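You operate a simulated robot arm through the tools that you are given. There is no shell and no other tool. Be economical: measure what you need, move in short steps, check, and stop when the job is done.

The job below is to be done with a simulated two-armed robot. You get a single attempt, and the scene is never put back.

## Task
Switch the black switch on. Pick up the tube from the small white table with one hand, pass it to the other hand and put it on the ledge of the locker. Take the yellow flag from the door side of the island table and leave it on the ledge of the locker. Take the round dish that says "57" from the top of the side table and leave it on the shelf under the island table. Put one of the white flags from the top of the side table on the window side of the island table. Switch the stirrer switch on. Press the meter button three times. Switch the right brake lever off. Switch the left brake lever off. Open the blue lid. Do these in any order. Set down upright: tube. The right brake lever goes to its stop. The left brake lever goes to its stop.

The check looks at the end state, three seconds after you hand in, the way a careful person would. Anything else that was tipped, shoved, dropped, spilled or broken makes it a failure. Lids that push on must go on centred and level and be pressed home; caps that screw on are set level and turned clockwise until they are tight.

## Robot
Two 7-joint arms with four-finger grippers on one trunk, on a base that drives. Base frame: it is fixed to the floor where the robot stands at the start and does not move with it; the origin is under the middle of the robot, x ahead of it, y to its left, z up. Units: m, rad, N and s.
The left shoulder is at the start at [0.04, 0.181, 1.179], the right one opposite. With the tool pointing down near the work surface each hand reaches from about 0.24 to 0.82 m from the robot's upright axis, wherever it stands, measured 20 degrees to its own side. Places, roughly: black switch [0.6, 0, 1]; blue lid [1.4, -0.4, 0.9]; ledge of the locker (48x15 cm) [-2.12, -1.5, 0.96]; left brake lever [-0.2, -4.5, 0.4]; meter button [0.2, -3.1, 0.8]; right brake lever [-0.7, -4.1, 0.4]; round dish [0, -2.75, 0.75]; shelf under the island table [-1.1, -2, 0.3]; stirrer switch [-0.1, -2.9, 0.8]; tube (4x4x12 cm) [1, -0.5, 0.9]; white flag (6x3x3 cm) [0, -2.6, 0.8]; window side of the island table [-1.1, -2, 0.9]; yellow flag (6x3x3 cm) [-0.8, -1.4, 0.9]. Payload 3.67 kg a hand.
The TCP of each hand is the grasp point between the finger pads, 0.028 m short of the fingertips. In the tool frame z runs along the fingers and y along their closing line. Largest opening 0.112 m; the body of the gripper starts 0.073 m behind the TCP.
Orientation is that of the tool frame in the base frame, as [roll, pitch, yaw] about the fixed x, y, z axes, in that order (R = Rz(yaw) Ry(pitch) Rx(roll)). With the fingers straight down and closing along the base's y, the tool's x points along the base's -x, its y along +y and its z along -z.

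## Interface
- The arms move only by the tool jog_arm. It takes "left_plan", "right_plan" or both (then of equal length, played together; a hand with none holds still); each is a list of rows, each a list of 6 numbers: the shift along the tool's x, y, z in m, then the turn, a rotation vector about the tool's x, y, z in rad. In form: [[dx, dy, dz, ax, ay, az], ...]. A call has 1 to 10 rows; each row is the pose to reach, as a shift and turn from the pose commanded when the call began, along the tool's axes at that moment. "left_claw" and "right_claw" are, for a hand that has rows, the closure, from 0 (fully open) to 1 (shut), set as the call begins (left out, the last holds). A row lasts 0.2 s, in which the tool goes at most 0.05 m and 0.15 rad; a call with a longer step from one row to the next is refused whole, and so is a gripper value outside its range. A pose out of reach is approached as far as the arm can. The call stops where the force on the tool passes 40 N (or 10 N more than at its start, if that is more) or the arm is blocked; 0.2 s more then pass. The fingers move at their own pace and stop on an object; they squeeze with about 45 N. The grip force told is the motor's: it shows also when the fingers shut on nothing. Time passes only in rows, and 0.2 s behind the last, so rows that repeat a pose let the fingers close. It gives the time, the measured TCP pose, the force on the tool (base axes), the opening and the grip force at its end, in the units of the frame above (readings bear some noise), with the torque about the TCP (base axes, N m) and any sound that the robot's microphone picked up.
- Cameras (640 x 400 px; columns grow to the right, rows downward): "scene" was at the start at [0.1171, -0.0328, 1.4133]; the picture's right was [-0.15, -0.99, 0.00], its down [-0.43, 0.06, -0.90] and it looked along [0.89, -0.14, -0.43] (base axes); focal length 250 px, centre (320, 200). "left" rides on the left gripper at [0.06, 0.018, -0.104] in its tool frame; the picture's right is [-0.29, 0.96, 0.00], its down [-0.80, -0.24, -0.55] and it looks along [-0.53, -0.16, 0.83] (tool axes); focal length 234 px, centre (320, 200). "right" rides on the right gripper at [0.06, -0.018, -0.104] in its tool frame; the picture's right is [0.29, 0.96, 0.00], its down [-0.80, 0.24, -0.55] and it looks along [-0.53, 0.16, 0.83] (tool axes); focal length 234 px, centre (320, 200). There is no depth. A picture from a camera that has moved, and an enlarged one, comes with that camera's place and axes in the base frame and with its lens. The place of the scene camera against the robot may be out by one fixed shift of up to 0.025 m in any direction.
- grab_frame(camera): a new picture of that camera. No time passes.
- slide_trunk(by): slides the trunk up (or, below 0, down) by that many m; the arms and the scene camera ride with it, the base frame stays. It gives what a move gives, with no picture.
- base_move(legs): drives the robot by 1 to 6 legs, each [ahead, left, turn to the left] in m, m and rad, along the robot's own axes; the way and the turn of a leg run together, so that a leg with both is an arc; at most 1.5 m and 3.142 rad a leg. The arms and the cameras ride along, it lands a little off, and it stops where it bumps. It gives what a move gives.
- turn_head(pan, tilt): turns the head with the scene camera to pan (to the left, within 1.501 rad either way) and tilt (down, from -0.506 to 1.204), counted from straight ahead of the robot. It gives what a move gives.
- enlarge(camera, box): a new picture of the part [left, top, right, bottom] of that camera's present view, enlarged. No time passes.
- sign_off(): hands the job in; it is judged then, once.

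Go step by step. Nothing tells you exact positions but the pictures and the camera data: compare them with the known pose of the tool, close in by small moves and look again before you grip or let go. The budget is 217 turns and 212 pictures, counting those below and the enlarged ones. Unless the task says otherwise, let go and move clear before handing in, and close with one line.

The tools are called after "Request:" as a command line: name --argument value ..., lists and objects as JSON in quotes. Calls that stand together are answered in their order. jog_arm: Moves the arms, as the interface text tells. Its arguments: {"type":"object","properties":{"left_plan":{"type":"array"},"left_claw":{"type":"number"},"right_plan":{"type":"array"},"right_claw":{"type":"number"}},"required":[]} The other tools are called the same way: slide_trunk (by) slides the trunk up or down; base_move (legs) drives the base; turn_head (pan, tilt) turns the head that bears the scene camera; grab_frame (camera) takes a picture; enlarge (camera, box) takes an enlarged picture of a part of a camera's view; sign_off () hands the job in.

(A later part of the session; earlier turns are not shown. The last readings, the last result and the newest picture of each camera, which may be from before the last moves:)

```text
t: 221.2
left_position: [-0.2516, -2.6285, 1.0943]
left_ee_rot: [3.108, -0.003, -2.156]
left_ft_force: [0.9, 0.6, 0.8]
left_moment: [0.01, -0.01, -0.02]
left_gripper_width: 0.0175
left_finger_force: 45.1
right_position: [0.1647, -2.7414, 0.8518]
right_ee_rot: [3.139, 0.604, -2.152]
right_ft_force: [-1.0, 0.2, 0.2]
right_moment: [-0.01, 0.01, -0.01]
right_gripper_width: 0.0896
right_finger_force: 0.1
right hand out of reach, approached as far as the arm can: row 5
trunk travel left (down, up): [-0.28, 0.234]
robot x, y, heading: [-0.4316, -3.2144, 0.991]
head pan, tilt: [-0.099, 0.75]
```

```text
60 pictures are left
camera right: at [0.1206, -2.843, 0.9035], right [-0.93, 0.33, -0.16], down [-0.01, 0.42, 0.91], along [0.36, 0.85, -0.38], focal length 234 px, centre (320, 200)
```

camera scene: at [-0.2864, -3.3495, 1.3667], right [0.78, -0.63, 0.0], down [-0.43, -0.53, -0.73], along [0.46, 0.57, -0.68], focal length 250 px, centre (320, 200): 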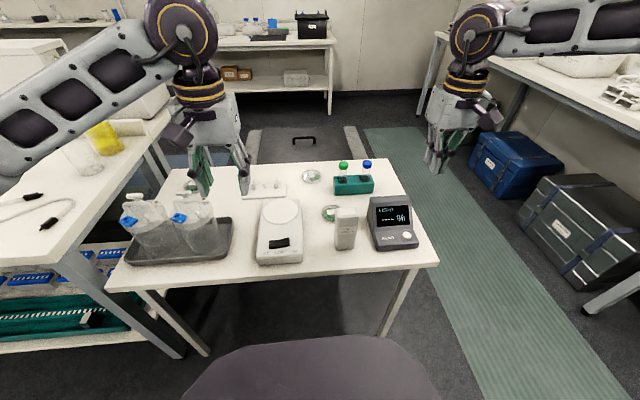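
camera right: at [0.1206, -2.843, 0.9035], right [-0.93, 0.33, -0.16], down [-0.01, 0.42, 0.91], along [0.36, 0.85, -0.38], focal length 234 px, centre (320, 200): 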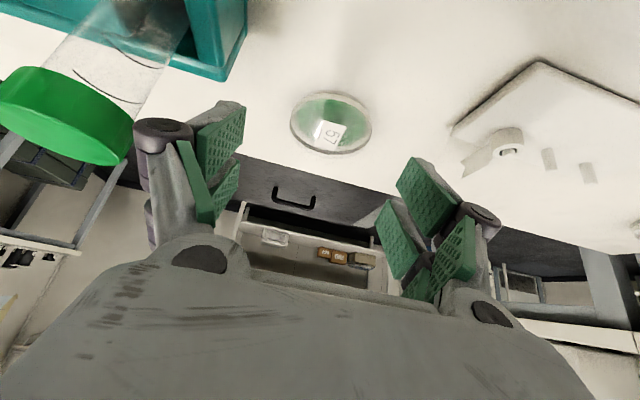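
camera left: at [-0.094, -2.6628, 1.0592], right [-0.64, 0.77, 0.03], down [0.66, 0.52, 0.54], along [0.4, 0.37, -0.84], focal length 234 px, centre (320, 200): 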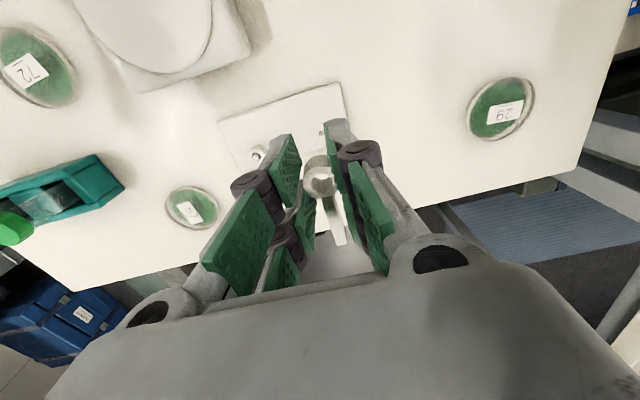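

The dish is nicely centred but just out of reach, so I'll lower the trunk 0.2 m for a longer horizontal reach, lifting the right hand first.

Request:
jog_arm --right_plan '[[-0.013, 0, -0.04, 0, 0, 0], [-0.026, 0, -0.08, 0, 0, 0], [-0.039, 0, -0.12, 0, 0, 0], [-0.052, 0, -0.16, 0, 0, 0], [-0.065, 0, -0.198, 0, 0, 0]]' --left_plan '[[0, 0, -0.01, 0, 0, 0], [0, 0, -0.02, 0, 0, 0], [0, 0, -0.04, 0, 0, 0], [0, 0, -0.05, 0, 0, 0], [0, 0, -0.06, 0, 0, 0]]'

Request:
slide_trunk --by -0.2

```text
t: 222.4
left_position: [-0.25, -2.6315, 1.1553]
left_ee_rot: [3.107, -0.002, -2.155]
left_ft_force: [-0.5, -0.4, -0.5]
left_moment: [0.04, -0.04, 0.01]
left_gripper_width: 0.0177
left_finger_force: 45.4
right_position: [0.1327, -2.7907, 1.0507]
right_ee_rot: [3.138, 0.602, -2.153]
right_ft_force: [0.2, -0.2, 0.9]
right_moment: [-0.01, -0.03, -0.01]
right_gripper_width: 0.0896
right_finger_force: 0.0
trunk travel left (down, up): [-0.28, 0.234]
robot x, y, heading: [-0.4345, -3.2161, 0.993]
head pan, tilt: [-0.099, 0.75]
```

```text
t: 224.6
left_position: [-0.249, -2.6305, 0.9532]
left_ee_rot: [3.106, -0.003, -2.156]
left_ft_force: [-0.2, -0.7, -0.3]
left_moment: [-0.04, -0.01, -0.02]
left_gripper_width: 0.0177
left_finger_force: 45.0
right_position: [0.1321, -2.7905, 0.8495]
right_ee_rot: [3.141, 0.602, -2.152]
right_ft_force: [0.9, 0.2, 0.4]
right_moment: [0.0, 0.01, 0.02]
right_gripper_width: 0.0896
right_finger_force: 0.1
trunk travel left (down, up): [-0.08, 0.434]
robot x, y, heading: [-0.4311, -3.2155, 0.991]
head pan, tilt: [-0.099, 0.75]
```

Request:
jog_arm --right_plan '[[-0.015, 0.004, 0.03, 0, 0, 0], [-0.03, 0.008, 0.06, 0, 0, 0], [-0.045, 0.0115, 0.09, 0, 0, 0], [-0.051, 0.0115, 0.115, 0, 0, 0]]'

Request:
grab_frame --camera "right"

```text
t: 225.6
left_position: [-0.2493, -2.6306, 0.9522]
left_ee_rot: [3.106, -0.003, -2.155]
left_ft_force: [0.4, 0.2, -0.4]
left_moment: [0.0, 0.01, 0.0]
left_gripper_width: 0.0177
left_finger_force: 45.0
right_position: [0.1832, -2.6937, 0.7823]
right_ee_rot: [3.138, 0.603, -2.153]
right_ft_force: [0.6, 0.2, 0.7]
right_moment: [-0.02, -0.01, 0.0]
right_gripper_width: 0.0896
right_finger_force: 0.0
trunk travel left (down, up): [-0.08, 0.434]
robot x, y, heading: [-0.4327, -3.2221, 0.985]
head pan, tilt: [-0.099, 0.75]
```

```text
59 pictures are left
camera right: at [0.139, -2.7943, 0.8355], right [-0.93, 0.33, -0.16], down [-0.01, 0.42, 0.91], along [0.36, 0.85, -0.38], focal length 234 px, centre (320, 200)
```

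right: 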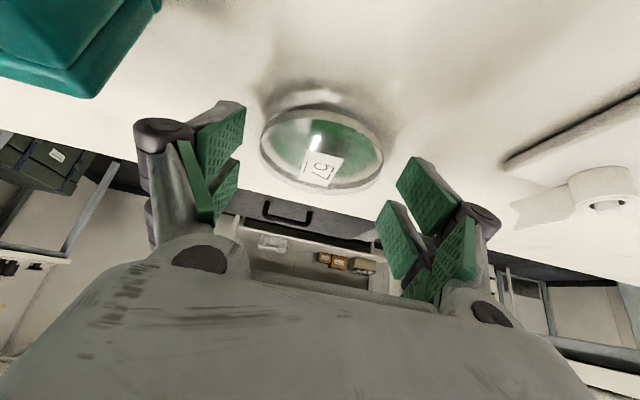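

The dish sits centred between the fingers. Advancing the last 3 cm gently.

Request:
jog_arm --right_plan '[[-0.001, 0.0015, 0.015, 0, 0, 0], [-0.0016, 0.0015, 0.024, 0, 0, 0], [-0.0016, 0.0015, 0.029, 0, 0, 0], [-0.0016, 0.0015, 0.033, 0, 0, 0], [-0.0016, 0.0015, 0.036, 0, 0, 0]]'

Request:
enlarge --camera "right" --box '[220, 90, 460, 240]'

```text
t: 226.8
left_position: [-0.2514, -2.6303, 0.9546]
left_ee_rot: [3.109, 0.0, -2.155]
left_ft_force: [0.5, 0.3, 0.4]
left_moment: [0.0, -0.03, 0.02]
left_gripper_width: 0.0176
left_finger_force: 44.5
right_position: [0.193, -2.6873, 0.7675]
right_ee_rot: [3.135, 0.614, -2.154]
right_ft_force: [3.2, 6.9, 32.1]
right_moment: [0.14, 0.54, -0.17]
right_gripper_width: 0.0946
right_finger_force: 8.6
right hand out of reach, approached as far as the arm can: row 2, 3, 4, 5
trunk travel left (down, up): [-0.08, 0.434]
robot x, y, heading: [-0.4361, -3.2164, 0.989]
head pan, tilt: [-0.099, 0.75]
```

```text
2.67 times, centred on (340, 165) of right
camera zoom: at [0.1467, -2.7881, 0.8196], right [-0.93, 0.33, -0.16], down [-0.02, 0.41, 0.91], along [0.36, 0.85, -0.37], focal length 624 px, centre (267, 293)
```

zoom: 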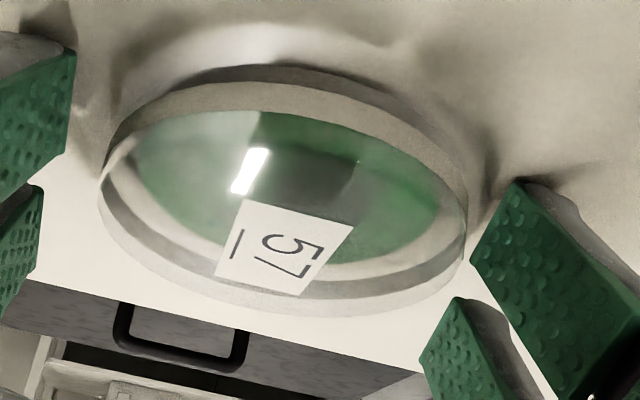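

The tips touch the table and straddle the dish. I'll lift 2 mm and close.

Request:
jog_arm --right_plan '[[-0.002, 0, -0.002, 0, 0, 0], [-0.002, 0, -0.002, 0, 0, 0], [-0.002, 0, -0.002, 0, 0, 0], [-0.002, 0, -0.002, 0, 0, 0]]' --right_claw 1.0

Request:
enlarge --camera "right" --box '[220, 90, 460, 240]'

```text
t: 227.4
left_position: [-0.2502, -2.6312, 0.9525]
left_ee_rot: [3.108, -0.003, -2.157]
left_ft_force: [-0.5, 0.1, -0.1]
left_moment: [0.0, 0.02, 0.02]
left_gripper_width: 0.0177
left_finger_force: 45.1
right_position: [0.1919, -2.6873, 0.7723]
right_ee_rot: [3.137, 0.615, -2.15]
right_ft_force: [-2.2, -2.6, 15.3]
right_moment: [-0.49, -0.26, -0.25]
right_gripper_width: 0.0738
right_finger_force: 44.8
trunk travel left (down, up): [-0.08, 0.434]
robot x, y, heading: [-0.4361, -3.2191, 0.991]
head pan, tilt: [-0.099, 0.75]
stopped in row 2 (right hand): the force on the tool passed its limit at 45 N (the readings are from after the stop); the commanded pose is now the measured one
```

```text
2.67 times, centred on (340, 165) of right
camera zoom: at [0.1482, -2.7882, 0.8249], right [-0.93, 0.33, -0.16], down [-0.02, 0.41, 0.91], along [0.37, 0.85, -0.37], focal length 624 px, centre (267, 293)
```

zoom: 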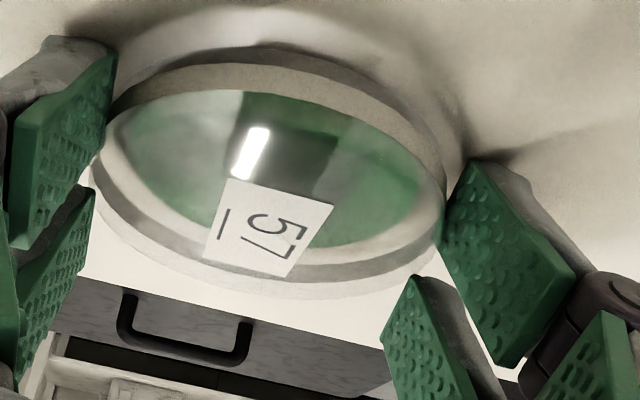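

The dish is gripped at 74 mm. Lifting it a little and checking.

Request:
jog_arm --right_plan '[[0, 0, 0, 0, 0, 0], [-0.006, 0, -0.008, 0, 0, 0], [-0.012, 0, -0.03, 0, 0, 0], [-0.02, 0, -0.065, 0, 0, 0], [-0.028, 0, -0.1, 0, 0, 0]]'

Request:
grab_frame --camera "right"

```text
t: 228.6
left_position: [-0.2509, -2.6312, 0.9531]
left_ee_rot: [3.106, -0.001, -2.156]
left_ft_force: [0.0, -0.4, 0.2]
left_moment: [-0.02, -0.03, -0.01]
left_gripper_width: 0.0178
left_finger_force: 44.9
right_position: [0.1742, -2.7187, 0.8673]
right_ee_rot: [3.14, 0.609, -2.152]
right_ft_force: [-0.7, 0.3, 0.4]
right_moment: [-0.02, -0.02, 0.02]
right_gripper_width: 0.0741
right_finger_force: 44.7
trunk travel left (down, up): [-0.08, 0.434]
robot x, y, heading: [-0.4325, -3.2169, 0.987]
head pan, tilt: [-0.099, 0.75]
```

```text
56 pictures are left
camera right: at [0.129, -2.8183, 0.9197], right [-0.93, 0.33, -0.16], down [-0.01, 0.41, 0.91], along [0.36, 0.85, -0.38], focal length 234 px, centre (320, 200)
```

right: 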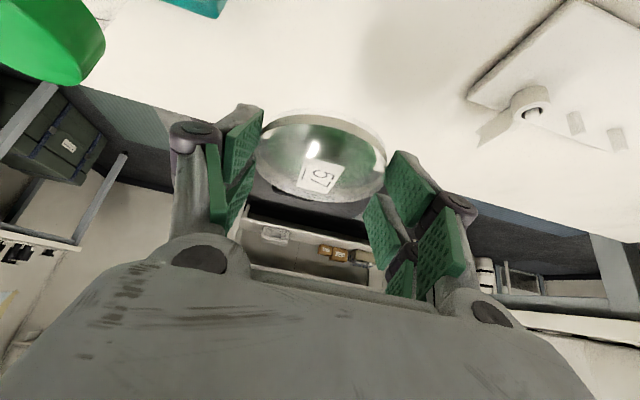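

Dish 57 is held. Raising everything, backing off, and moving left along the aisle to the island's window side.

Request:
jog_arm --right_plan '[[-0.02, 0, -0.03, 0, 0, 0], [-0.04, 0, -0.06, 0, 0, 0], [-0.05, 0, -0.1, 0, 0, 0], [-0.04, 0, -0.145, 0, 0, 0], [-0.02, 0, -0.185, 0, 0, 0]]'

Request:
slide_trunk --by 0.25

Request:
base_move --legs '[[-0.2, 0, 0], [0, 1.15, 0]]'

Request:
turn_head --pan 0 --tilt 0.8

Request:
grab_frame --camera "scene"

```text
t: 229.8
left_position: [-0.2508, -2.6316, 0.9534]
left_ee_rot: [3.107, -0.003, -2.155]
left_ft_force: [0.4, -0.6, -0.5]
left_moment: [0.06, -0.04, 0.01]
left_gripper_width: 0.0179
left_finger_force: 44.7
right_position: [0.1261, -2.7935, 1.031]
right_ee_rot: [3.137, 0.61, -2.152]
right_ft_force: [0.4, -0.2, -0.8]
right_moment: [-0.01, 0.0, 0.02]
right_gripper_width: 0.0737
right_finger_force: 45.2
trunk travel left (down, up): [-0.08, 0.434]
robot x, y, heading: [-0.4388, -3.2217, 0.989]
head pan, tilt: [-0.099, 0.75]
```

```text
t: 232.4
left_position: [-0.2502, -2.6314, 1.2038]
left_ee_rot: [3.106, -0.005, -2.156]
left_ft_force: [-0.5, 1.2, -0.4]
left_moment: [-0.03, -0.01, 0.04]
left_gripper_width: 0.0176
left_finger_force: 45.0
right_position: [0.1258, -2.7925, 1.2794]
right_ee_rot: [3.137, 0.608, -2.152]
right_ft_force: [0.4, 0.0, 0.0]
right_moment: [0.0, 0.01, 0.02]
right_gripper_width: 0.0733
right_finger_force: 45.2
trunk travel left (down, up): [-0.33, 0.184]
robot x, y, heading: [-0.4287, -3.2145, 0.986]
head pan, tilt: [-0.099, 0.75]
```

```text
t: 239.6
left_position: [-1.3117, -2.1585, 1.2035]
left_ee_rot: [3.108, -0.005, -2.169]
left_ft_force: [0.1, 1.0, -0.7]
left_moment: [-0.02, -0.01, 0.01]
left_gripper_width: 0.0176
left_finger_force: 44.9
right_position: [-0.938, -2.3255, 1.2795]
right_ee_rot: [3.138, 0.609, -2.165]
right_ft_force: [-0.8, 0.2, 0.1]
right_moment: [0.0, 0.0, 0.0]
right_gripper_width: 0.0735
right_finger_force: 45.0
trunk travel left (down, up): [-0.33, 0.184]
robot x, y, heading: [-1.4999, -2.7468, 0.975]
head pan, tilt: [-0.099, 0.75]
```

```text
t: 240.3
left_position: [-1.3114, -2.1596, 1.2045]
left_ee_rot: [3.106, -0.003, -2.169]
left_ft_force: [0.3, 0.8, 0.6]
left_moment: [0.04, -0.02, -0.01]
left_gripper_width: 0.0174
left_finger_force: 44.9
right_position: [-0.9381, -2.3259, 1.2804]
right_ee_rot: [3.138, 0.61, -2.164]
right_ft_force: [0.2, 0.1, -1.1]
right_moment: [-0.05, -0.01, -0.02]
right_gripper_width: 0.0732
right_finger_force: 45.4
trunk travel left (down, up): [-0.33, 0.184]
robot x, y, heading: [-1.5049, -2.7432, 0.98]
head pan, tilt: [0.0, 0.799]
```

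```text
55 pictures are left
camera scene: at [-1.4407, -2.6794, 1.4121], right [0.83, -0.56, 0.0], down [-0.4, -0.59, -0.7], along [0.39, 0.58, -0.72], focal length 250 px, centre (320, 200)
```

scene: 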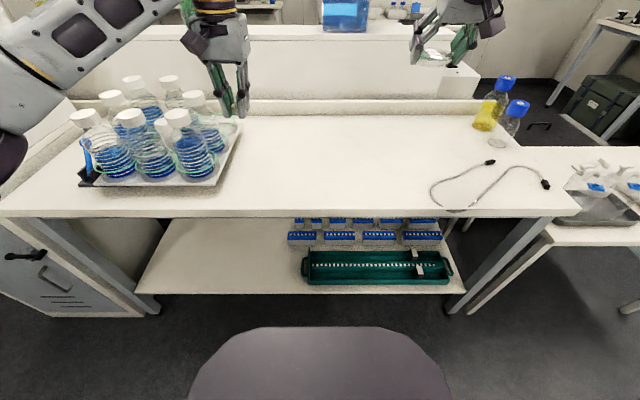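

The tabletop centre is free for the flag, and the shelf's left part is free for the dish. Lowering the flag first with the left hand.

Request:
jog_arm --left_plan '[[-0.01, -0.03, 0.02, 0, 0, 0], [-0.03, -0.07, 0.03, 0, 0, 0], [-0.06, -0.105, 0.04, 0, 0, 0], [-0.09, -0.14, 0.05, 0, 0, 0], [-0.1, -0.15, 0.09, 0, 0, 0], [-0.1, -0.15, 0.135, 0, 0, 0], [-0.1, -0.15, 0.18, 0, 0, 0], [-0.1, -0.15, 0.22, 0, 0, 0]]'

Request:
grab_frame --camera "left"

```text
t: 242.1
left_position: [-1.1392, -2.1578, 0.9768]
left_ee_rot: [3.108, -0.004, -2.169]
left_ft_force: [-0.4, -0.1, 0.3]
left_moment: [0.01, 0.02, 0.02]
left_gripper_width: 0.0175
left_finger_force: 45.0
right_position: [-0.9377, -2.3244, 1.2812]
right_ee_rot: [3.139, 0.608, -2.164]
right_ft_force: [-0.4, 0.2, -0.6]
right_moment: [0.0, -0.01, 0.01]
right_gripper_width: 0.0735
right_finger_force: 44.8
trunk travel left (down, up): [-0.33, 0.184]
robot x, y, heading: [-1.5031, -2.7439, 0.973]
head pan, tilt: [0.0, 0.799]
```

```text
54 pictures are left
camera left: at [-1.1846, -2.1982, 1.0813], right [-0.63, 0.78, 0.03], down [0.66, 0.51, 0.54], along [0.41, 0.36, -0.84], focal length 234 px, centre (320, 200)
```

left: 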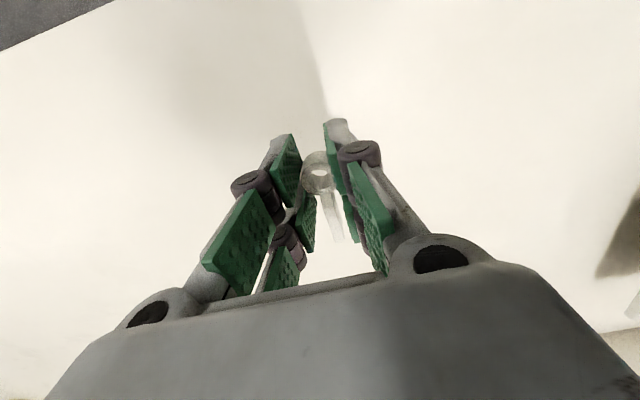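

Over clear table. Lowering to contact in small steps.

Request:
jog_arm --left_plan '[[0, 0, 0.015, 0, 0, 0], [0, 0, 0.025, 0, 0, 0], [0, 0, 0.03, 0, 0, 0], [0, 0, 0.034, 0, 0, 0], [0, 0, 0.038, 0, 0, 0], [0, 0, 0.042, 0, 0, 0], [0, 0, 0.045, 0, 0, 0], [0, 0, 0.048, 0, 0, 0], [0, 0, 0.051, 0, 0, 0], [0, 0, 0.054, 0, 0, 0]]'

```text
t: 244.3
left_position: [-1.1404, -2.1571, 0.9272]
left_ee_rot: [3.107, 0.002, -2.171]
left_ft_force: [0.7, 1.7, 18.6]
left_moment: [-0.18, -0.21, 0.03]
left_gripper_width: 0.0174
left_finger_force: 44.9
right_position: [-0.9396, -2.3275, 1.2825]
right_ee_rot: [3.138, 0.611, -2.163]
right_ft_force: [0.4, 0.4, -0.7]
right_moment: [-0.02, 0.02, 0.04]
right_gripper_width: 0.0732
right_finger_force: 45.4
trunk travel left (down, up): [-0.33, 0.184]
robot x, y, heading: [-1.5043, -2.7439, 0.978]
head pan, tilt: [0.0, 0.799]
```

Request:
jog_arm --left_plan '[[0, 0, -0.002, 0, 0, 0], [0, 0, -0.002, 0, 0, 0], [0, 0, -0.04, 0, 0, 0], [0, 0, -0.09, 0, 0, 0], [0.02, 0, -0.135, 0, 0, 0], [0.05, 0.02, -0.17, 0, 0, 0], [0.09, 0.04, -0.19, 0, 0, 0], [0.13, 0.06, -0.2, 0, 0, 0], [0.17, 0.08, -0.21, 0, 0, 0], [0.21, 0.1, -0.21, 0, 0, 0]]' --left_claw 0.6

Request:
grab_frame --camera "scene"

```text
refused: row 6 steps farther than a row can; nothing moved
```

```text
53 pictures are left
camera scene: at [-1.4414, -2.6811, 1.4124], right [0.83, -0.56, 0.0], down [-0.4, -0.59, -0.7], along [0.39, 0.58, -0.72], focal length 250 px, centre (320, 200)
```

scene: 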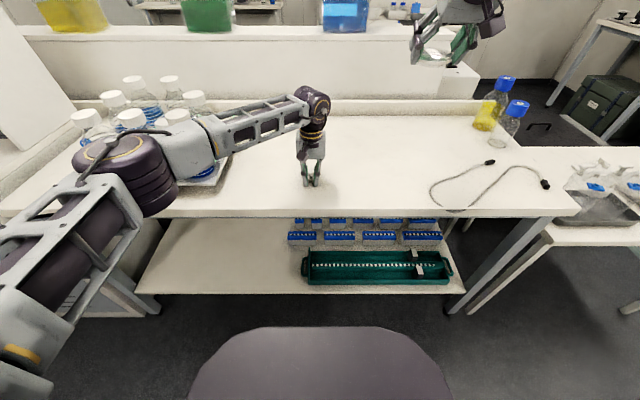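

Request:
jog_arm --left_plan '[[0, 0, -0.002, 0, 0, 0], [0, 0, -0.002, 0, 0, 0], [0, 0, -0.04, 0, 0, 0], [0, 0, -0.085, 0, 0, 0], [0, 0, -0.13, 0, 0, 0], [0, 0, -0.175, 0, 0, 0], [0.03, 0.0, -0.21, 0, 0, 0], [0.07, 0.0, -0.235, 0, 0, 0], [0.11, 0.02, -0.245, 0, 0, 0], [0.15, 0.04, -0.25, 0, 0, 0]]' --left_claw 0.6

Request:
grab_frame --camera "left"

```text
t: 246.5
left_position: [-1.2521, -2.263, 1.1766]
left_ee_rot: [3.108, -0.004, -2.17]
left_ft_force: [0.0, -0.1, 0.0]
left_moment: [-0.01, 0.0, -0.01]
left_gripper_width: 0.0446
left_finger_force: 0.1
right_position: [-0.9385, -2.3267, 1.2818]
right_ee_rot: [3.141, 0.61, -2.164]
right_ft_force: [-0.4, 0.2, -0.5]
right_moment: [0.0, -0.03, 0.01]
right_gripper_width: 0.0732
right_finger_force: 45.4
trunk travel left (down, up): [-0.33, 0.184]
robot x, y, heading: [-1.503, -2.7439, 0.972]
head pan, tilt: [0.0, 0.799]
```

```text
52 pictures are left
camera left: at [-1.2981, -2.303, 1.2813], right [-0.63, 0.78, 0.03], down [0.66, 0.51, 0.54], along [0.41, 0.36, -0.84], focal length 234 px, centre (320, 200)
```

left: 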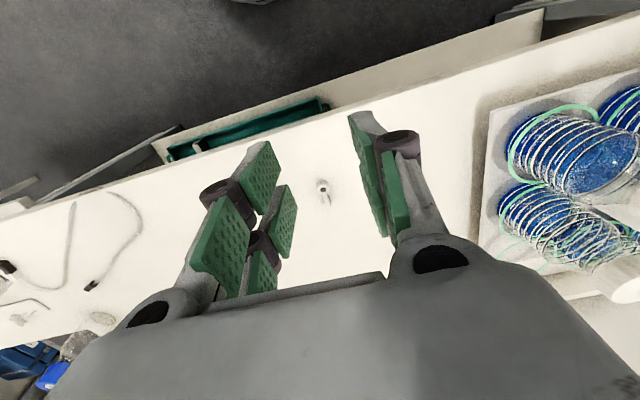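

The white flag stands on the island's window side. For the dish: back off, shift left, drop the trunk fully, and bring the dish low in front of the shelf.

Request:
base_move --legs '[[-0.2, 0, 0], [0, 0.42, 0]]'

Request:
jog_arm --right_plan '[[0.04, 0, 0.023, 0, 0, 0], [0.08, 0, 0.045, 0, 0, 0], [0.12, 0, 0.068, 0, 0, 0], [0.16, 0, 0.09, 0, 0, 0], [0.2, 0, 0.113, 0, 0, 0], [0.2416, 0, 0.136, 0, 0, 0]]' --left_plan '[[0.02, 0, -0.02, 0, 0, 0], [0.04, 0, -0.04, 0, 0, 0], [0.06, 0, -0.06, 0, 0, 0], [0.08, 0, -0.08, 0, 0, 0], [0.1, 0, -0.1, 0, 0, 0], [0.1, 0, -0.1, 0, 0, 0]]'

Request:
slide_trunk --by -0.32

Request:
grab_frame --camera "scene"

```text
t: 250.4
left_position: [-1.7122, -2.1926, 1.1764]
left_ee_rot: [3.108, -0.003, -2.168]
left_ft_force: [0.2, -0.5, 1.2]
left_moment: [-0.01, -0.01, 0.0]
left_gripper_width: 0.0448
left_finger_force: 0.1
right_position: [-1.4003, -2.2558, 1.2797]
right_ee_rot: [3.139, 0.609, -2.164]
right_ft_force: [0.4, 0.5, -0.8]
right_moment: [0.03, 0.0, 0.02]
right_gripper_width: 0.0733
right_finger_force: 45.1
trunk travel left (down, up): [-0.33, 0.184]
robot x, y, heading: [-1.9633, -2.6723, 0.976]
head pan, tilt: [0.0, 0.799]
```

```text
t: 251.8
left_position: [-1.7649, -2.276, 1.276]
left_ee_rot: [3.105, -0.004, -2.168]
left_ft_force: [0.7, 0.4, 0.6]
left_moment: [-0.01, 0.03, 0.0]
left_gripper_width: 0.0448
left_finger_force: 0.0
right_position: [-1.4661, -2.3561, 1.0284]
right_ee_rot: [3.137, 0.607, -2.165]
right_ft_force: [0.6, 0.2, 0.2]
right_moment: [-0.04, 0.02, 0.01]
right_gripper_width: 0.0729
right_finger_force: 45.0
trunk travel left (down, up): [-0.33, 0.184]
robot x, y, heading: [-1.9614, -2.674, 0.974]
head pan, tilt: [0.0, 0.799]
```

```text
t: 255.0
left_position: [-1.7644, -2.2763, 0.9571]
left_ee_rot: [3.106, -0.002, -2.168]
left_ft_force: [0.1, 0.2, -0.7]
left_moment: [-0.02, -0.04, -0.01]
left_gripper_width: 0.0447
left_finger_force: 0.1
right_position: [-1.4673, -2.3559, 0.7103]
right_ee_rot: [3.139, 0.608, -2.166]
right_ft_force: [0.7, -0.5, -1.6]
right_moment: [-0.01, -0.01, 0.01]
right_gripper_width: 0.0731
right_finger_force: 44.4
trunk travel left (down, up): [-0.01, 0.504]
robot x, y, heading: [-1.9638, -2.6734, 0.978]
head pan, tilt: [0.0, 0.799]
```

```text
51 pictures are left
camera scene: at [-1.9024, -2.6099, 1.0931], right [0.83, -0.56, 0.0], down [-0.4, -0.59, -0.7], along [0.39, 0.58, -0.72], focal length 250 px, centre (320, 200)
```

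scene: 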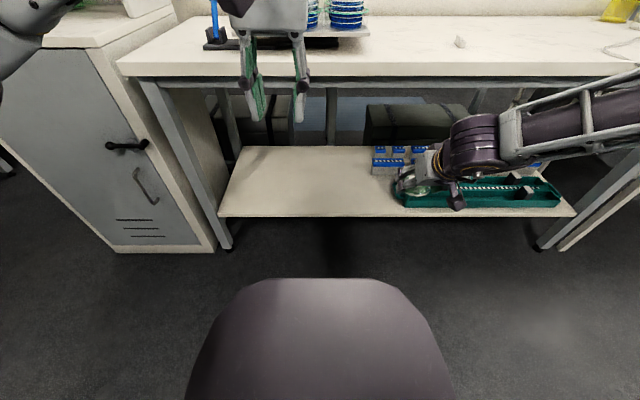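

The shelf's free left part is well in view. Lowering the dish in front of it, then driving forward under the table edge.

Request:
jog_arm --right_plan '[[0.021, 0.019, 0.03, 0, 0, 0], [0.042, 0.037, 0.06, 0, 0, 0], [0.062, 0.056, 0.089, 0, 0, 0], [0.083, 0.075, 0.119, 0, 0, 0], [0.104, 0.094, 0.149, 0, 0, 0], [0.125, 0.112, 0.179, 0, 0, 0], [0.145, 0.131, 0.208, 0, 0, 0], [0.166, 0.15, 0.238, 0, 0, 0], [0.166, 0.15, 0.238, 0, 0, 0]]'

Request:
grab_frame --camera "scene"

```text
t: 257.0
left_position: [-1.7642, -2.2754, 0.9575]
left_ee_rot: [3.106, -0.003, -2.168]
left_ft_force: [0.1, -0.5, -0.3]
left_moment: [-0.01, 0.02, 0.01]
left_gripper_width: 0.0449
left_finger_force: 0.0
right_position: [-1.5376, -2.3299, 0.5181]
right_ee_rot: [3.138, 0.609, -2.164]
right_ft_force: [0.1, -0.1, 0.0]
right_moment: [0.02, 0.02, -0.02]
right_gripper_width: 0.0727
right_finger_force: 44.9
right hand out of reach, approached as far as the arm can: row 5, 6, 7, 8, 9
trunk travel left (down, up): [-0.01, 0.504]
robot x, y, heading: [-1.9668, -2.6769, 0.973]
head pan, tilt: [0.0, 0.799]
```

```text
50 pictures are left
camera scene: at [-1.9023, -2.6099, 1.093], right [0.83, -0.56, 0.0], down [-0.4, -0.59, -0.7], along [0.39, 0.58, -0.72], focal length 250 px, centre (320, 200)
```

scene: 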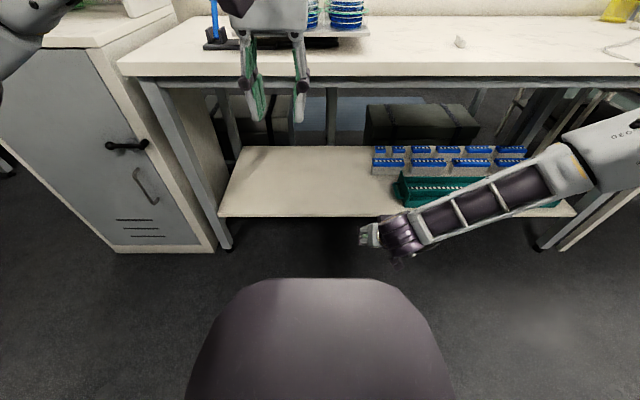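

The arm was too folded to go lower there. Extending forward (still under table height) to unfold it.

Request:
jog_arm --right_plan '[[-0.027, 0, 0.019, 0, 0, 0], [-0.055, 0, 0.038, 0, 0, 0], [-0.082, 0, 0.057, 0, 0, 0], [-0.098, 0, 0.069, 0, 0, 0], [-0.098, 0, 0.069, 0, 0, 0]]'

```text
t: 258.2
left_position: [-1.7663, -2.2768, 0.9578]
left_ee_rot: [3.105, -0.004, -2.168]
left_ft_force: [0.0, 0.4, -0.1]
left_moment: [0.01, 0.0, -0.01]
left_gripper_width: 0.0451
left_finger_force: 0.1
right_position: [-1.461, -2.2574, 0.5422]
right_ee_rot: [3.138, 0.611, -2.164]
right_ft_force: [0.4, -1.3, -0.8]
right_moment: [0.01, 0.03, 0.01]
right_gripper_width: 0.0725
right_finger_force: 45.1
right hand out of reach, approached as far as the arm can: row 1, 2, 3, 4, 5
trunk travel left (down, up): [-0.01, 0.504]
robot x, y, heading: [-1.9659, -2.678, 0.979]
head pan, tilt: [0.0, 0.799]
```

Request:
jog_arm --right_plan '[[0, -0.05, 0, 0, 0, 0], [0, -0.1, 0, 0, 0, 0], [0, -0.15, 0, 0, 0, 0], [0, -0.2, 0, 0, 0, 0], [0, -0.25, 0, 0, 0, 0], [0, -0.25, 0, 0, 0, 0]]'

Request:
grab_frame --camera "scene"

```text
t: 259.6
left_position: [-1.7641, -2.2757, 0.9566]
left_ee_rot: [3.108, -0.004, -2.168]
left_ft_force: [-0.6, -0.2, -0.5]
left_moment: [-0.03, 0.02, 0.0]
left_gripper_width: 0.0447
left_finger_force: 0.0
right_position: [-1.2534, -2.3963, 0.5426]
right_ee_rot: [3.138, 0.611, -2.163]
right_ft_force: [-0.7, 0.1, -0.4]
right_moment: [0.01, -0.01, 0.03]
right_gripper_width: 0.071
right_finger_force: 45.5
trunk travel left (down, up): [-0.01, 0.504]
robot x, y, heading: [-1.9643, -2.6777, 0.979]
head pan, tilt: [0.0, 0.799]
```

```text
49 pictures are left
camera scene: at [-1.9024, -2.6097, 1.093], right [0.83, -0.56, 0.0], down [-0.4, -0.59, -0.7], along [0.39, 0.58, -0.72], focal length 250 px, centre (320, 200)
```

scene: 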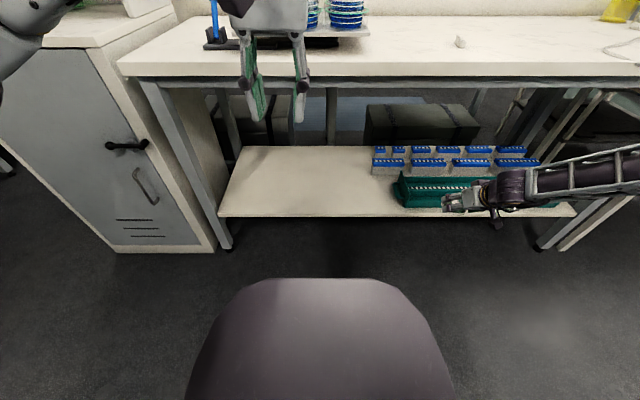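

Request:
jog_arm --right_plan '[[0.015, 0.03, 0.02, 0, 0, 0], [0.03, 0.06, 0.041, 0, 0, 0], [0.045, 0.09, 0.061, 0, 0, 0], [0.06, 0.12, 0.082, 0, 0, 0], [0.075, 0.13, 0.102, 0, 0, 0]]'

```text
t: 260.8
left_position: [-1.7646, -2.2743, 0.9567]
left_ee_rot: [3.107, -0.004, -2.168]
left_ft_force: [0.1, 0.2, -0.2]
left_moment: [-0.01, -0.01, 0.0]
left_gripper_width: 0.0449
left_finger_force: 0.0
right_position: [-1.3607, -2.3454, 0.4507]
right_ee_rot: [3.139, 0.61, -2.163]
right_ft_force: [1.0, -0.2, 0.5]
right_moment: [0.01, 0.01, 0.0]
right_gripper_width: 0.0706
right_finger_force: 44.9
right hand out of reach, approached as far as the arm can: row 4, 5
trunk travel left (down, up): [-0.01, 0.504]
robot x, y, heading: [-1.9674, -2.6756, 0.979]
head pan, tilt: [0.0, 0.799]
```

Request:
grab_frame --camera "right"

```text
48 pictures are left
camera right: at [-1.4063, -2.4457, 0.5042], right [-0.93, 0.34, -0.16], down [-0.01, 0.41, 0.91], along [0.37, 0.85, -0.38], focal length 234 px, centre (320, 200)
```

right: 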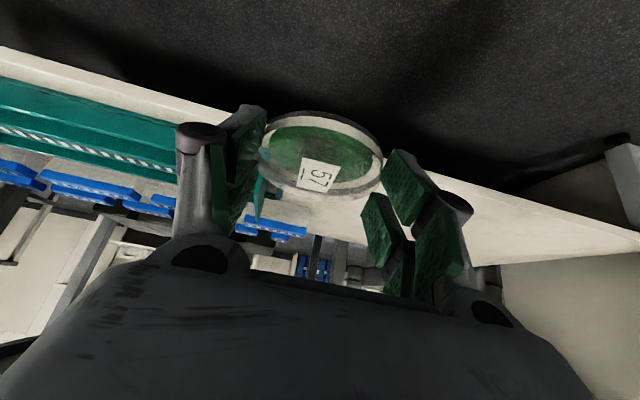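

The dish is still held but the grip is slowly slipping, so I'll act promptly: shift left and drive in so the dish is over the shelf's free part.

Request:
base_move --legs '[[0, 0.15, 0], [0.2, 0, 0]]'

Request:
jog_arm --right_plan '[[-0.017, 0, 0.024, 0, 0, 0], [-0.026, 0, 0.05, 0, 0, 0], [-0.026, 0, 0.07, 0, 0, 0]]'

Request:
grab_frame --camera "right"

Request:
grab_frame --camera "scene"

```text
t: 263.4
left_position: [-1.7758, -2.0257, 0.9566]
left_ee_rot: [3.107, -0.006, -2.169]
left_ft_force: [0.5, 0.4, -0.7]
left_moment: [-0.04, 0.03, 0.0]
left_gripper_width: 0.045
left_finger_force: 0.1
right_position: [-1.3727, -2.0964, 0.4511]
right_ee_rot: [3.138, 0.608, -2.167]
right_ft_force: [0.1, 1.1, 0.4]
right_moment: [0.01, 0.0, 0.0]
right_gripper_width: 0.0002
right_finger_force: 35.8
trunk travel left (down, up): [-0.01, 0.504]
robot x, y, heading: [-1.9789, -2.424, 0.974]
head pan, tilt: [0.0, 0.799]
```

```text
t: 264.2
left_position: [-1.7772, -2.026, 0.9569]
left_ee_rot: [3.106, -0.003, -2.169]
left_ft_force: [0.2, 1.0, -0.9]
left_moment: [0.0, -0.01, -0.01]
left_gripper_width: 0.0448
left_finger_force: 0.2
right_position: [-1.3416, -2.0801, 0.4625]
right_ee_rot: [3.139, 0.609, -2.167]
right_ft_force: [0.7, -1.1, -0.3]
right_moment: [-0.01, 0.06, -0.01]
right_gripper_width: 0.0001
right_finger_force: 35.9
right hand out of reach, approached as far as the arm can: row 1, 2, 3
trunk travel left (down, up): [-0.01, 0.504]
robot x, y, heading: [-1.9747, -2.4222, 0.976]
head pan, tilt: [0.0, 0.799]
```

```text
47 pictures are left
camera right: at [-1.3876, -2.1792, 0.5153], right [-0.93, 0.34, -0.16], down [-0.01, 0.41, 0.91], along [0.38, 0.85, -0.38], focal length 234 px, centre (320, 200)
```

right: 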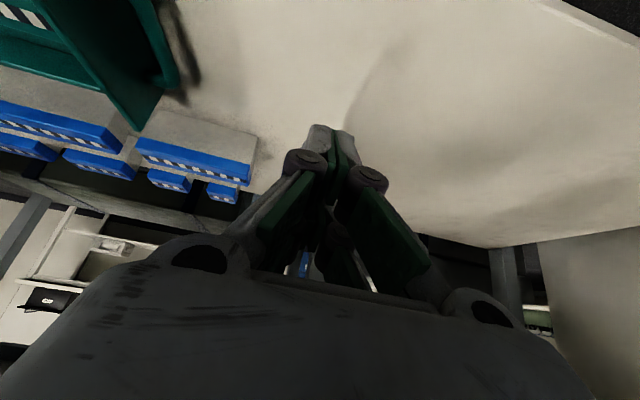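

```text
46 pictures are left
camera scene: at [-1.9145, -2.3606, 1.093], right [0.83, -0.56, 0.0], down [-0.4, -0.59, -0.7], along [0.39, 0.58, -0.72], focal length 250 px, centre (320, 200)
```

scene: 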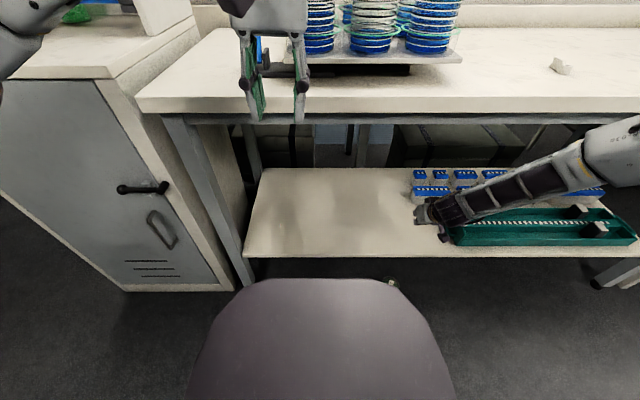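

The dish slipped out of the grip during the drive. I need to find it.

Request:
enlarge --camera "scene" --box '[340, 220, 500, 340]'

```text
3.33 times, centred on (420, 280) of scene
camera zoom: at [-1.9145, -2.3606, 1.093], right [0.83, -0.56, 0.0], down [-0.4, -0.59, -0.7], along [0.39, 0.58, -0.72], focal length 832 px, centre (-13, -67)
```

zoom: 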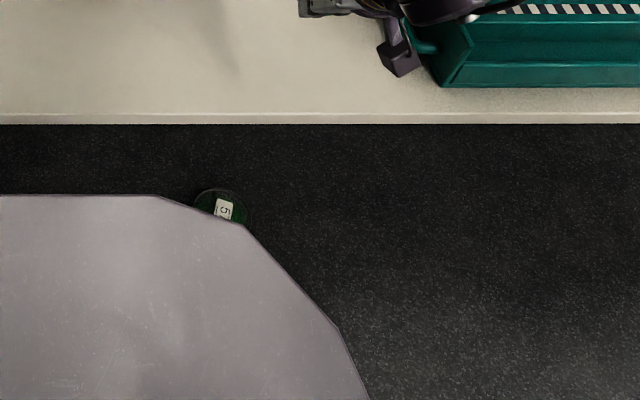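

The dish lies flat and intact on the floor, just under the shelf's front edge. I'll back away carefully, do the brake levers, then try to recover it. First back off, raise up and go look at the brakes.

Request:
base_move --legs '[[-0.25, 0, 0]]'

Request:
slide_trunk --by 0.3

Request:
base_move --legs '[[0, -1.5, 0], [0, 0, -1.57], [0, 0, -1.57]]'

Request:
turn_head --pan 0.45 --tilt 0.6

Request:
grab_frame --camera "scene"

```text
t: 266.0
left_position: [-1.9185, -2.2351, 0.9577]
left_ee_rot: [3.108, -0.002, -2.169]
left_ft_force: [-0.9, -0.3, 0.1]
left_moment: [0.03, -0.04, 0.0]
left_gripper_width: 0.0451
left_finger_force: 0.1
right_position: [-1.4814, -2.2864, 0.4636]
right_ee_rot: [3.139, 0.61, -2.164]
right_ft_force: [-0.3, 0.6, 0.7]
right_moment: [0.01, 0.01, 0.0]
right_gripper_width: 0.0
right_finger_force: 36.2
trunk travel left (down, up): [-0.01, 0.504]
robot x, y, heading: [-2.116, -2.6315, 0.975]
head pan, tilt: [0.0, 0.799]
```

```text
t: 269.0
left_position: [-1.9171, -2.2352, 1.2575]
left_ee_rot: [3.107, -0.004, -2.169]
left_ft_force: [1.3, -0.9, 0.4]
left_moment: [0.0, -0.01, -0.01]
left_gripper_width: 0.0449
left_finger_force: 0.0
right_position: [-1.483, -2.2845, 0.7625]
right_ee_rot: [3.139, 0.61, -2.164]
right_ft_force: [-0.2, 0.2, -0.4]
right_moment: [-0.03, 0.01, -0.01]
right_gripper_width: 0.0001
right_finger_force: 35.6
trunk travel left (down, up): [-0.31, 0.204]
robot x, y, heading: [-2.1166, -2.6318, 0.975]
head pan, tilt: [0.0, 0.799]
```

```text
t: 282.2
left_position: [-0.5508, -3.7686, 1.2569]
left_ee_rot: [3.11, -0.003, 2.275]
left_ft_force: [-1.0, 0.0, 0.0]
left_moment: [-0.03, 0.0, 0.03]
left_gripper_width: 0.0447
left_finger_force: 0.0
right_position: [-0.6997, -4.1639, 0.7658]
right_ee_rot: [3.115, 0.61, 2.298]
right_ft_force: [-0.2, -0.3, -0.5]
right_moment: [-0.02, 0.0, 0.0]
right_gripper_width: 0.0
right_finger_force: 35.7
trunk travel left (down, up): [-0.31, 0.204]
robot x, y, heading: [-0.8819, -3.4699, -0.86]
head pan, tilt: [0.0, 0.799]
stopped in leg 3: the force on the tool passed its limit at 82 N (the readings are from after the stop); the commanded pose is now the measured one
```

```text
t: 283.1
left_position: [-0.5508, -3.7686, 1.2568]
left_ee_rot: [3.106, -0.004, 2.276]
left_ft_force: [0.4, 0.1, 0.3]
left_moment: [0.0, -0.03, -0.01]
left_gripper_width: 0.0445
left_finger_force: 0.0
right_position: [-0.7011, -4.163, 0.7668]
right_ee_rot: [3.114, 0.61, 2.299]
right_ft_force: [0.5, 0.8, 0.4]
right_moment: [0.02, 0.02, 0.01]
right_gripper_width: 0.0
right_finger_force: 35.4
trunk travel left (down, up): [-0.31, 0.204]
robot x, y, heading: [-0.8817, -3.4703, -0.859]
head pan, tilt: [0.45, 0.6]
```

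```text
44 pictures are left
camera scene: at [-0.7814, -3.5398, 1.4091], right [-0.4, -0.92, 0.0], down [-0.52, 0.23, -0.82], along [0.76, -0.33, -0.57], focal length 250 px, centre (320, 200)
```

scene: 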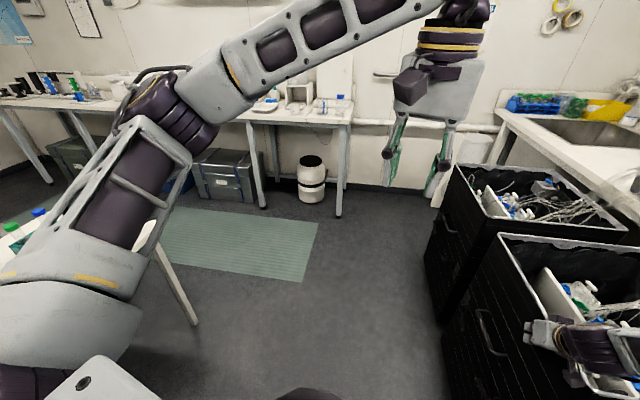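

The right hand bumped a black hamper cart while turning. I'll rotate back a little, then raise and tuck the right hand.

Request:
base_move --legs '[[0, 0, 0.4]]'

Request:
jog_arm --right_plan '[[0, 0, -0.05, 0, 0.1, 0], [-0.02, 0, -0.095, 0, 0.2, 0], [-0.04, 0, -0.14, 0, 0.3, 0], [-0.06, 0, -0.185, 0, 0.4, 0], [-0.08, 0, -0.23, 0, 0.5, 0], [-0.1, 0, -0.27, 0, 0.61, 0], [-0.13, 0, -0.31, 0, 0.61, 0], [-0.16, 0, -0.34, 0, 0.61, 0]]'

Request:
turn_head --pan -0.7 --tilt 0.7

Request:
grab_frame --camera "scene"

```text
t: 284.8
left_position: [-0.461, -3.6147, 1.2576]
left_ee_rot: [3.107, -0.004, 2.677]
left_ft_force: [0.3, 0.4, -0.1]
left_moment: [-0.04, 0.02, -0.03]
left_gripper_width: 0.0446
left_finger_force: 0.1
right_position: [-0.4438, -4.0367, 0.766]
right_ee_rot: [3.114, 0.612, 2.7]
right_ft_force: [-0.8, 0.1, -0.2]
right_moment: [0.0, 0.02, 0.01]
right_gripper_width: 0.0001
right_finger_force: 35.8
trunk travel left (down, up): [-0.31, 0.204]
robot x, y, heading: [-0.8799, -3.4713, -0.464]
head pan, tilt: [0.45, 0.6]
```

```text
t: 286.6
left_position: [-0.4611, -3.6157, 1.2567]
left_ee_rot: [3.107, -0.002, 2.678]
left_ft_force: [-0.2, 0.5, 0.6]
left_moment: [-0.03, 0.0, -0.02]
left_gripper_width: 0.045
left_finger_force: 0.1
right_position: [-0.5053, -4.0177, 1.1365]
right_ee_rot: [3.12, 0.001, 2.717]
right_ft_force: [0.0, -0.3, 0.2]
right_moment: [0.0, 0.0, -0.02]
right_gripper_width: 0.0
right_finger_force: 35.6
trunk travel left (down, up): [-0.31, 0.204]
robot x, y, heading: [-0.8827, -3.4701, -0.46]
head pan, tilt: [0.45, 0.6]
```

```text
t: 288.0
left_position: [-0.4603, -3.6144, 1.2578]
left_ee_rot: [3.107, -0.004, 2.676]
left_ft_force: [-0.6, -0.3, 0.0]
left_moment: [0.01, 0.04, -0.03]
left_gripper_width: 0.0447
left_finger_force: 0.0
right_position: [-0.5058, -4.0176, 1.1349]
right_ee_rot: [3.119, 0.002, 2.713]
right_ft_force: [0.0, 0.1, -0.1]
right_moment: [0.01, -0.02, -0.02]
right_gripper_width: 0.0
right_finger_force: 35.5
trunk travel left (down, up): [-0.31, 0.204]
robot x, y, heading: [-0.8803, -3.4708, -0.465]
head pan, tilt: [-0.7, 0.7]
```

```text
43 pictures are left
camera scene: at [-0.8235, -3.576, 1.4005], right [-0.92, -0.4, 0.0], down [-0.26, 0.59, -0.76], along [0.31, -0.7, -0.64], focal length 250 px, centre (320, 200)
```

scene: 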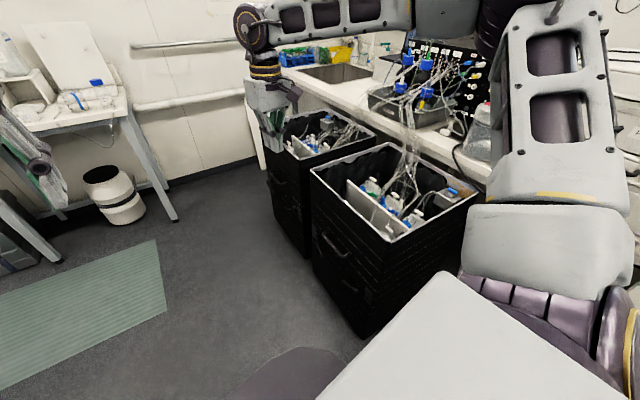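

Request:
enlarge --camera "scene" --box '[240, 100, 490, 340]'

```text
1.67 times, centred on (365, 220) of scene
camera zoom: at [-0.8235, -3.576, 1.4005], right [-0.92, -0.4, 0.0], down [-0.26, 0.59, -0.76], along [0.31, -0.7, -0.64], focal length 416 px, centre (245, 167)
```

zoom: 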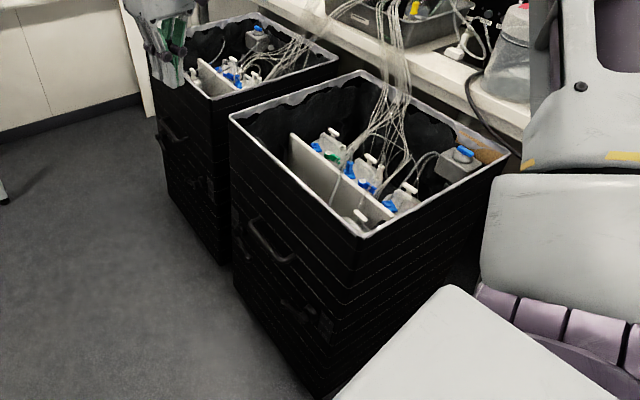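

The bins' handled faces look toward the aisle (+d). I'll step away, turn to face them squarely, and slide in front.

Request:
base_move --legs '[[0, 0.25, 0], [0, 0, -1.7], [0, 0.7, 0]]'

Request:
turn_head --pan 0 --tilt 0.9

Request:
grab_frame --camera "scene"

```text
t: 297.9
left_position: [-0.392, -4.0353, 1.2556]
left_ee_rot: [3.106, -0.004, 0.969]
left_ft_force: [-0.5, 0.1, 0.0]
left_moment: [0.01, 0.01, -0.01]
left_gripper_width: 0.0449
left_finger_force: 0.1
right_position: [-0.7851, -3.936, 1.1382]
right_ee_rot: [3.12, -0.001, 1.01]
right_ft_force: [0.1, -0.2, 0.0]
right_moment: [0.0, 0.0, 0.01]
right_gripper_width: 0.0
right_finger_force: 35.7
trunk travel left (down, up): [-0.31, 0.204]
robot x, y, heading: [-0.1894, -3.6349, -2.16]
head pan, tilt: [-0.7, 0.7]
```

```text
t: 299.0
left_position: [-0.3921, -4.034, 1.2573]
left_ee_rot: [3.107, -0.003, 0.971]
left_ft_force: [0.3, -0.8, 0.2]
left_moment: [-0.01, 0.04, 0.03]
left_gripper_width: 0.0449
left_finger_force: 0.0
right_position: [-0.7858, -3.9347, 1.1367]
right_ee_rot: [3.12, 0.0, 1.008]
right_ft_force: [0.9, -0.2, -0.6]
right_moment: [0.02, -0.03, -0.01]
right_gripper_width: 0.0
right_finger_force: 35.3
trunk travel left (down, up): [-0.31, 0.204]
robot x, y, heading: [-0.1917, -3.6387, -2.162]
head pan, tilt: [0.0, 0.901]
```

```text
41 pictures are left
camera scene: at [-0.2398, -3.7348, 1.3844], right [-0.83, 0.56, 0.0], down [0.44, 0.65, -0.62], along [-0.35, -0.51, -0.78], focal length 250 px, centre (320, 200)
```

scene: 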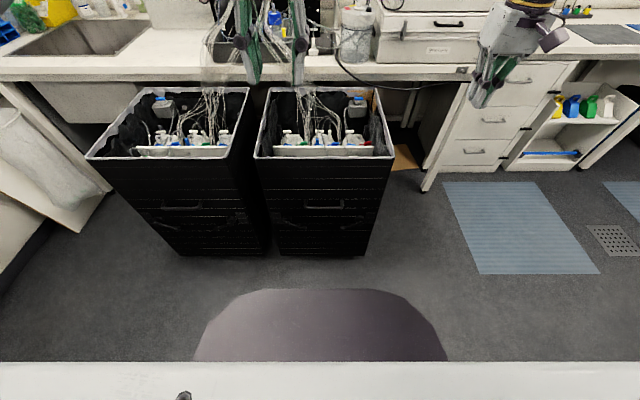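

Facing both bins squarely. Zooming on their front faces to find the levers.

Request:
enlarge --camera "scene" --box '[240, 150, 400, 262]'

Request:
enlarge --camera "scene" --box '[110, 150, 280, 262]'

```text
3.57 times, centred on (320, 206) of scene
camera zoom: at [-0.2398, -3.7348, 1.3844], right [-0.83, 0.56, 0.0], down [0.44, 0.65, -0.62], along [-0.35, -0.51, -0.78], focal length 892 px, centre (320, 179)
```

zoom: 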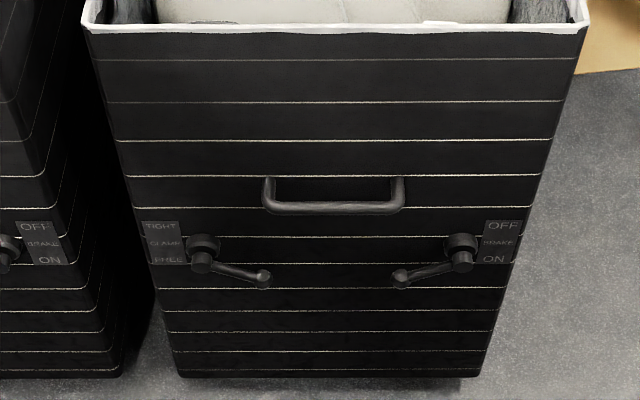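

```text
3.57 times, centred on (195, 206) of scene
camera zoom: at [-0.2398, -3.7348, 1.3844], right [-0.83, 0.56, 0.0], down [0.44, 0.65, -0.62], along [-0.35, -0.51, -0.78], focal length 892 px, centre (766, 179)
```

zoom: 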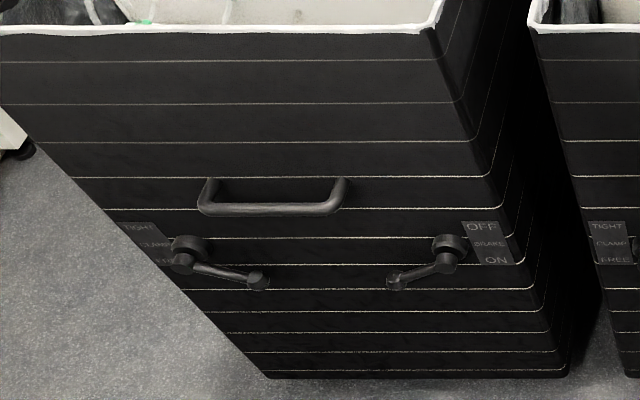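

Each bin has a brake lever at the right of its face, arm hanging low toward ON; OFF is up. I'll centre between the two brake levers, lower the trunk, and bring the right hand down in front of the right one.

Request:
base_move --legs '[[0, 0.2, 0]]'

Request:
slide_trunk --by -0.31

Request:
jog_arm --right_plan '[[0.01, 0, 0.04, 0, -0.08, 0], [0.02, 0, 0.08, 0, -0.16, 0], [0.03, 0, 0.12, 0, -0.24, 0], [0.03, 0, 0.16, 0, -0.32, 0], [0.03, 0, 0.2, 0, -0.4, 0], [0.03, 0, 0.24, 0, -0.48, 0], [0.02, 0, 0.28, 0, -0.56, 0], [0.01, 0, 0.31, 0, -0.6, 0], [0.0, 0, 0.33, 0, -0.6, 0]]' --right_claw 0.5

Request:
grab_frame --camera "right"

```text
t: 300.6
left_position: [-0.2281, -4.1452, 1.2565]
left_ee_rot: [3.105, -0.002, 0.969]
left_ft_force: [0.4, 0.1, -0.7]
left_moment: [-0.01, 0.02, -0.03]
left_gripper_width: 0.0449
left_finger_force: 0.1
right_position: [-0.6222, -4.0464, 1.1356]
right_ee_rot: [3.117, -0.001, 1.009]
right_ft_force: [0.1, 0.2, -0.3]
right_moment: [0.02, 0.0, 0.0]
right_gripper_width: 0.0002
right_finger_force: 35.3
trunk travel left (down, up): [-0.31, 0.204]
robot x, y, heading: [-0.0275, -3.7482, -2.165]
head pan, tilt: [0.0, 0.901]
```

```text
t: 303.7
left_position: [-0.2289, -4.1452, 0.9478]
left_ee_rot: [3.109, -0.001, 0.972]
left_ft_force: [0.6, -0.3, 0.1]
left_moment: [-0.02, -0.03, 0.01]
left_gripper_width: 0.0449
left_finger_force: 0.0
right_position: [-0.6216, -4.0461, 0.8289]
right_ee_rot: [3.121, 0.002, 1.009]
right_ft_force: [0.4, 0.1, -0.1]
right_moment: [0.0, -0.02, -0.01]
right_gripper_width: 0.0
right_finger_force: 35.4
trunk travel left (down, up): [0.0, 0.514]
robot x, y, heading: [-0.0262, -3.7463, -2.169]
head pan, tilt: [0.0, 0.901]
```

```text
t: 305.7
left_position: [-0.2289, -4.1448, 0.9472]
left_ee_rot: [3.107, -0.003, 0.971]
left_ft_force: [0.2, 0.2, 0.1]
left_moment: [0.03, 0.0, 0.03]
left_gripper_width: 0.0447
left_finger_force: 0.1
right_position: [-0.6153, -4.0496, 0.4976]
right_ee_rot: [3.116, 0.6, 0.992]
right_ft_force: [-0.4, -0.6, 0.6]
right_moment: [0.02, 0.01, -0.02]
right_gripper_width: 0.0558
right_finger_force: 0.2
trunk travel left (down, up): [0.0, 0.514]
robot x, y, heading: [-0.0316, -3.7471, -2.165]
head pan, tilt: [0.0, 0.901]
```

```text
38 pictures are left
camera right: at [-0.5734, -3.9482, 0.5505], right [0.94, -0.31, -0.14], down [0.0, -0.41, 0.91], along [-0.34, -0.86, -0.38], focal length 234 px, centre (320, 200)
```

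right: 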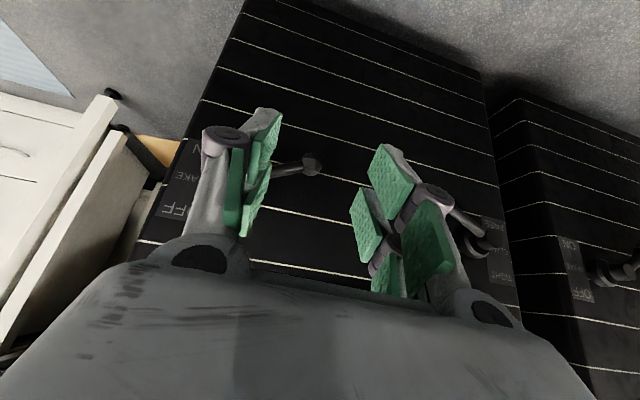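

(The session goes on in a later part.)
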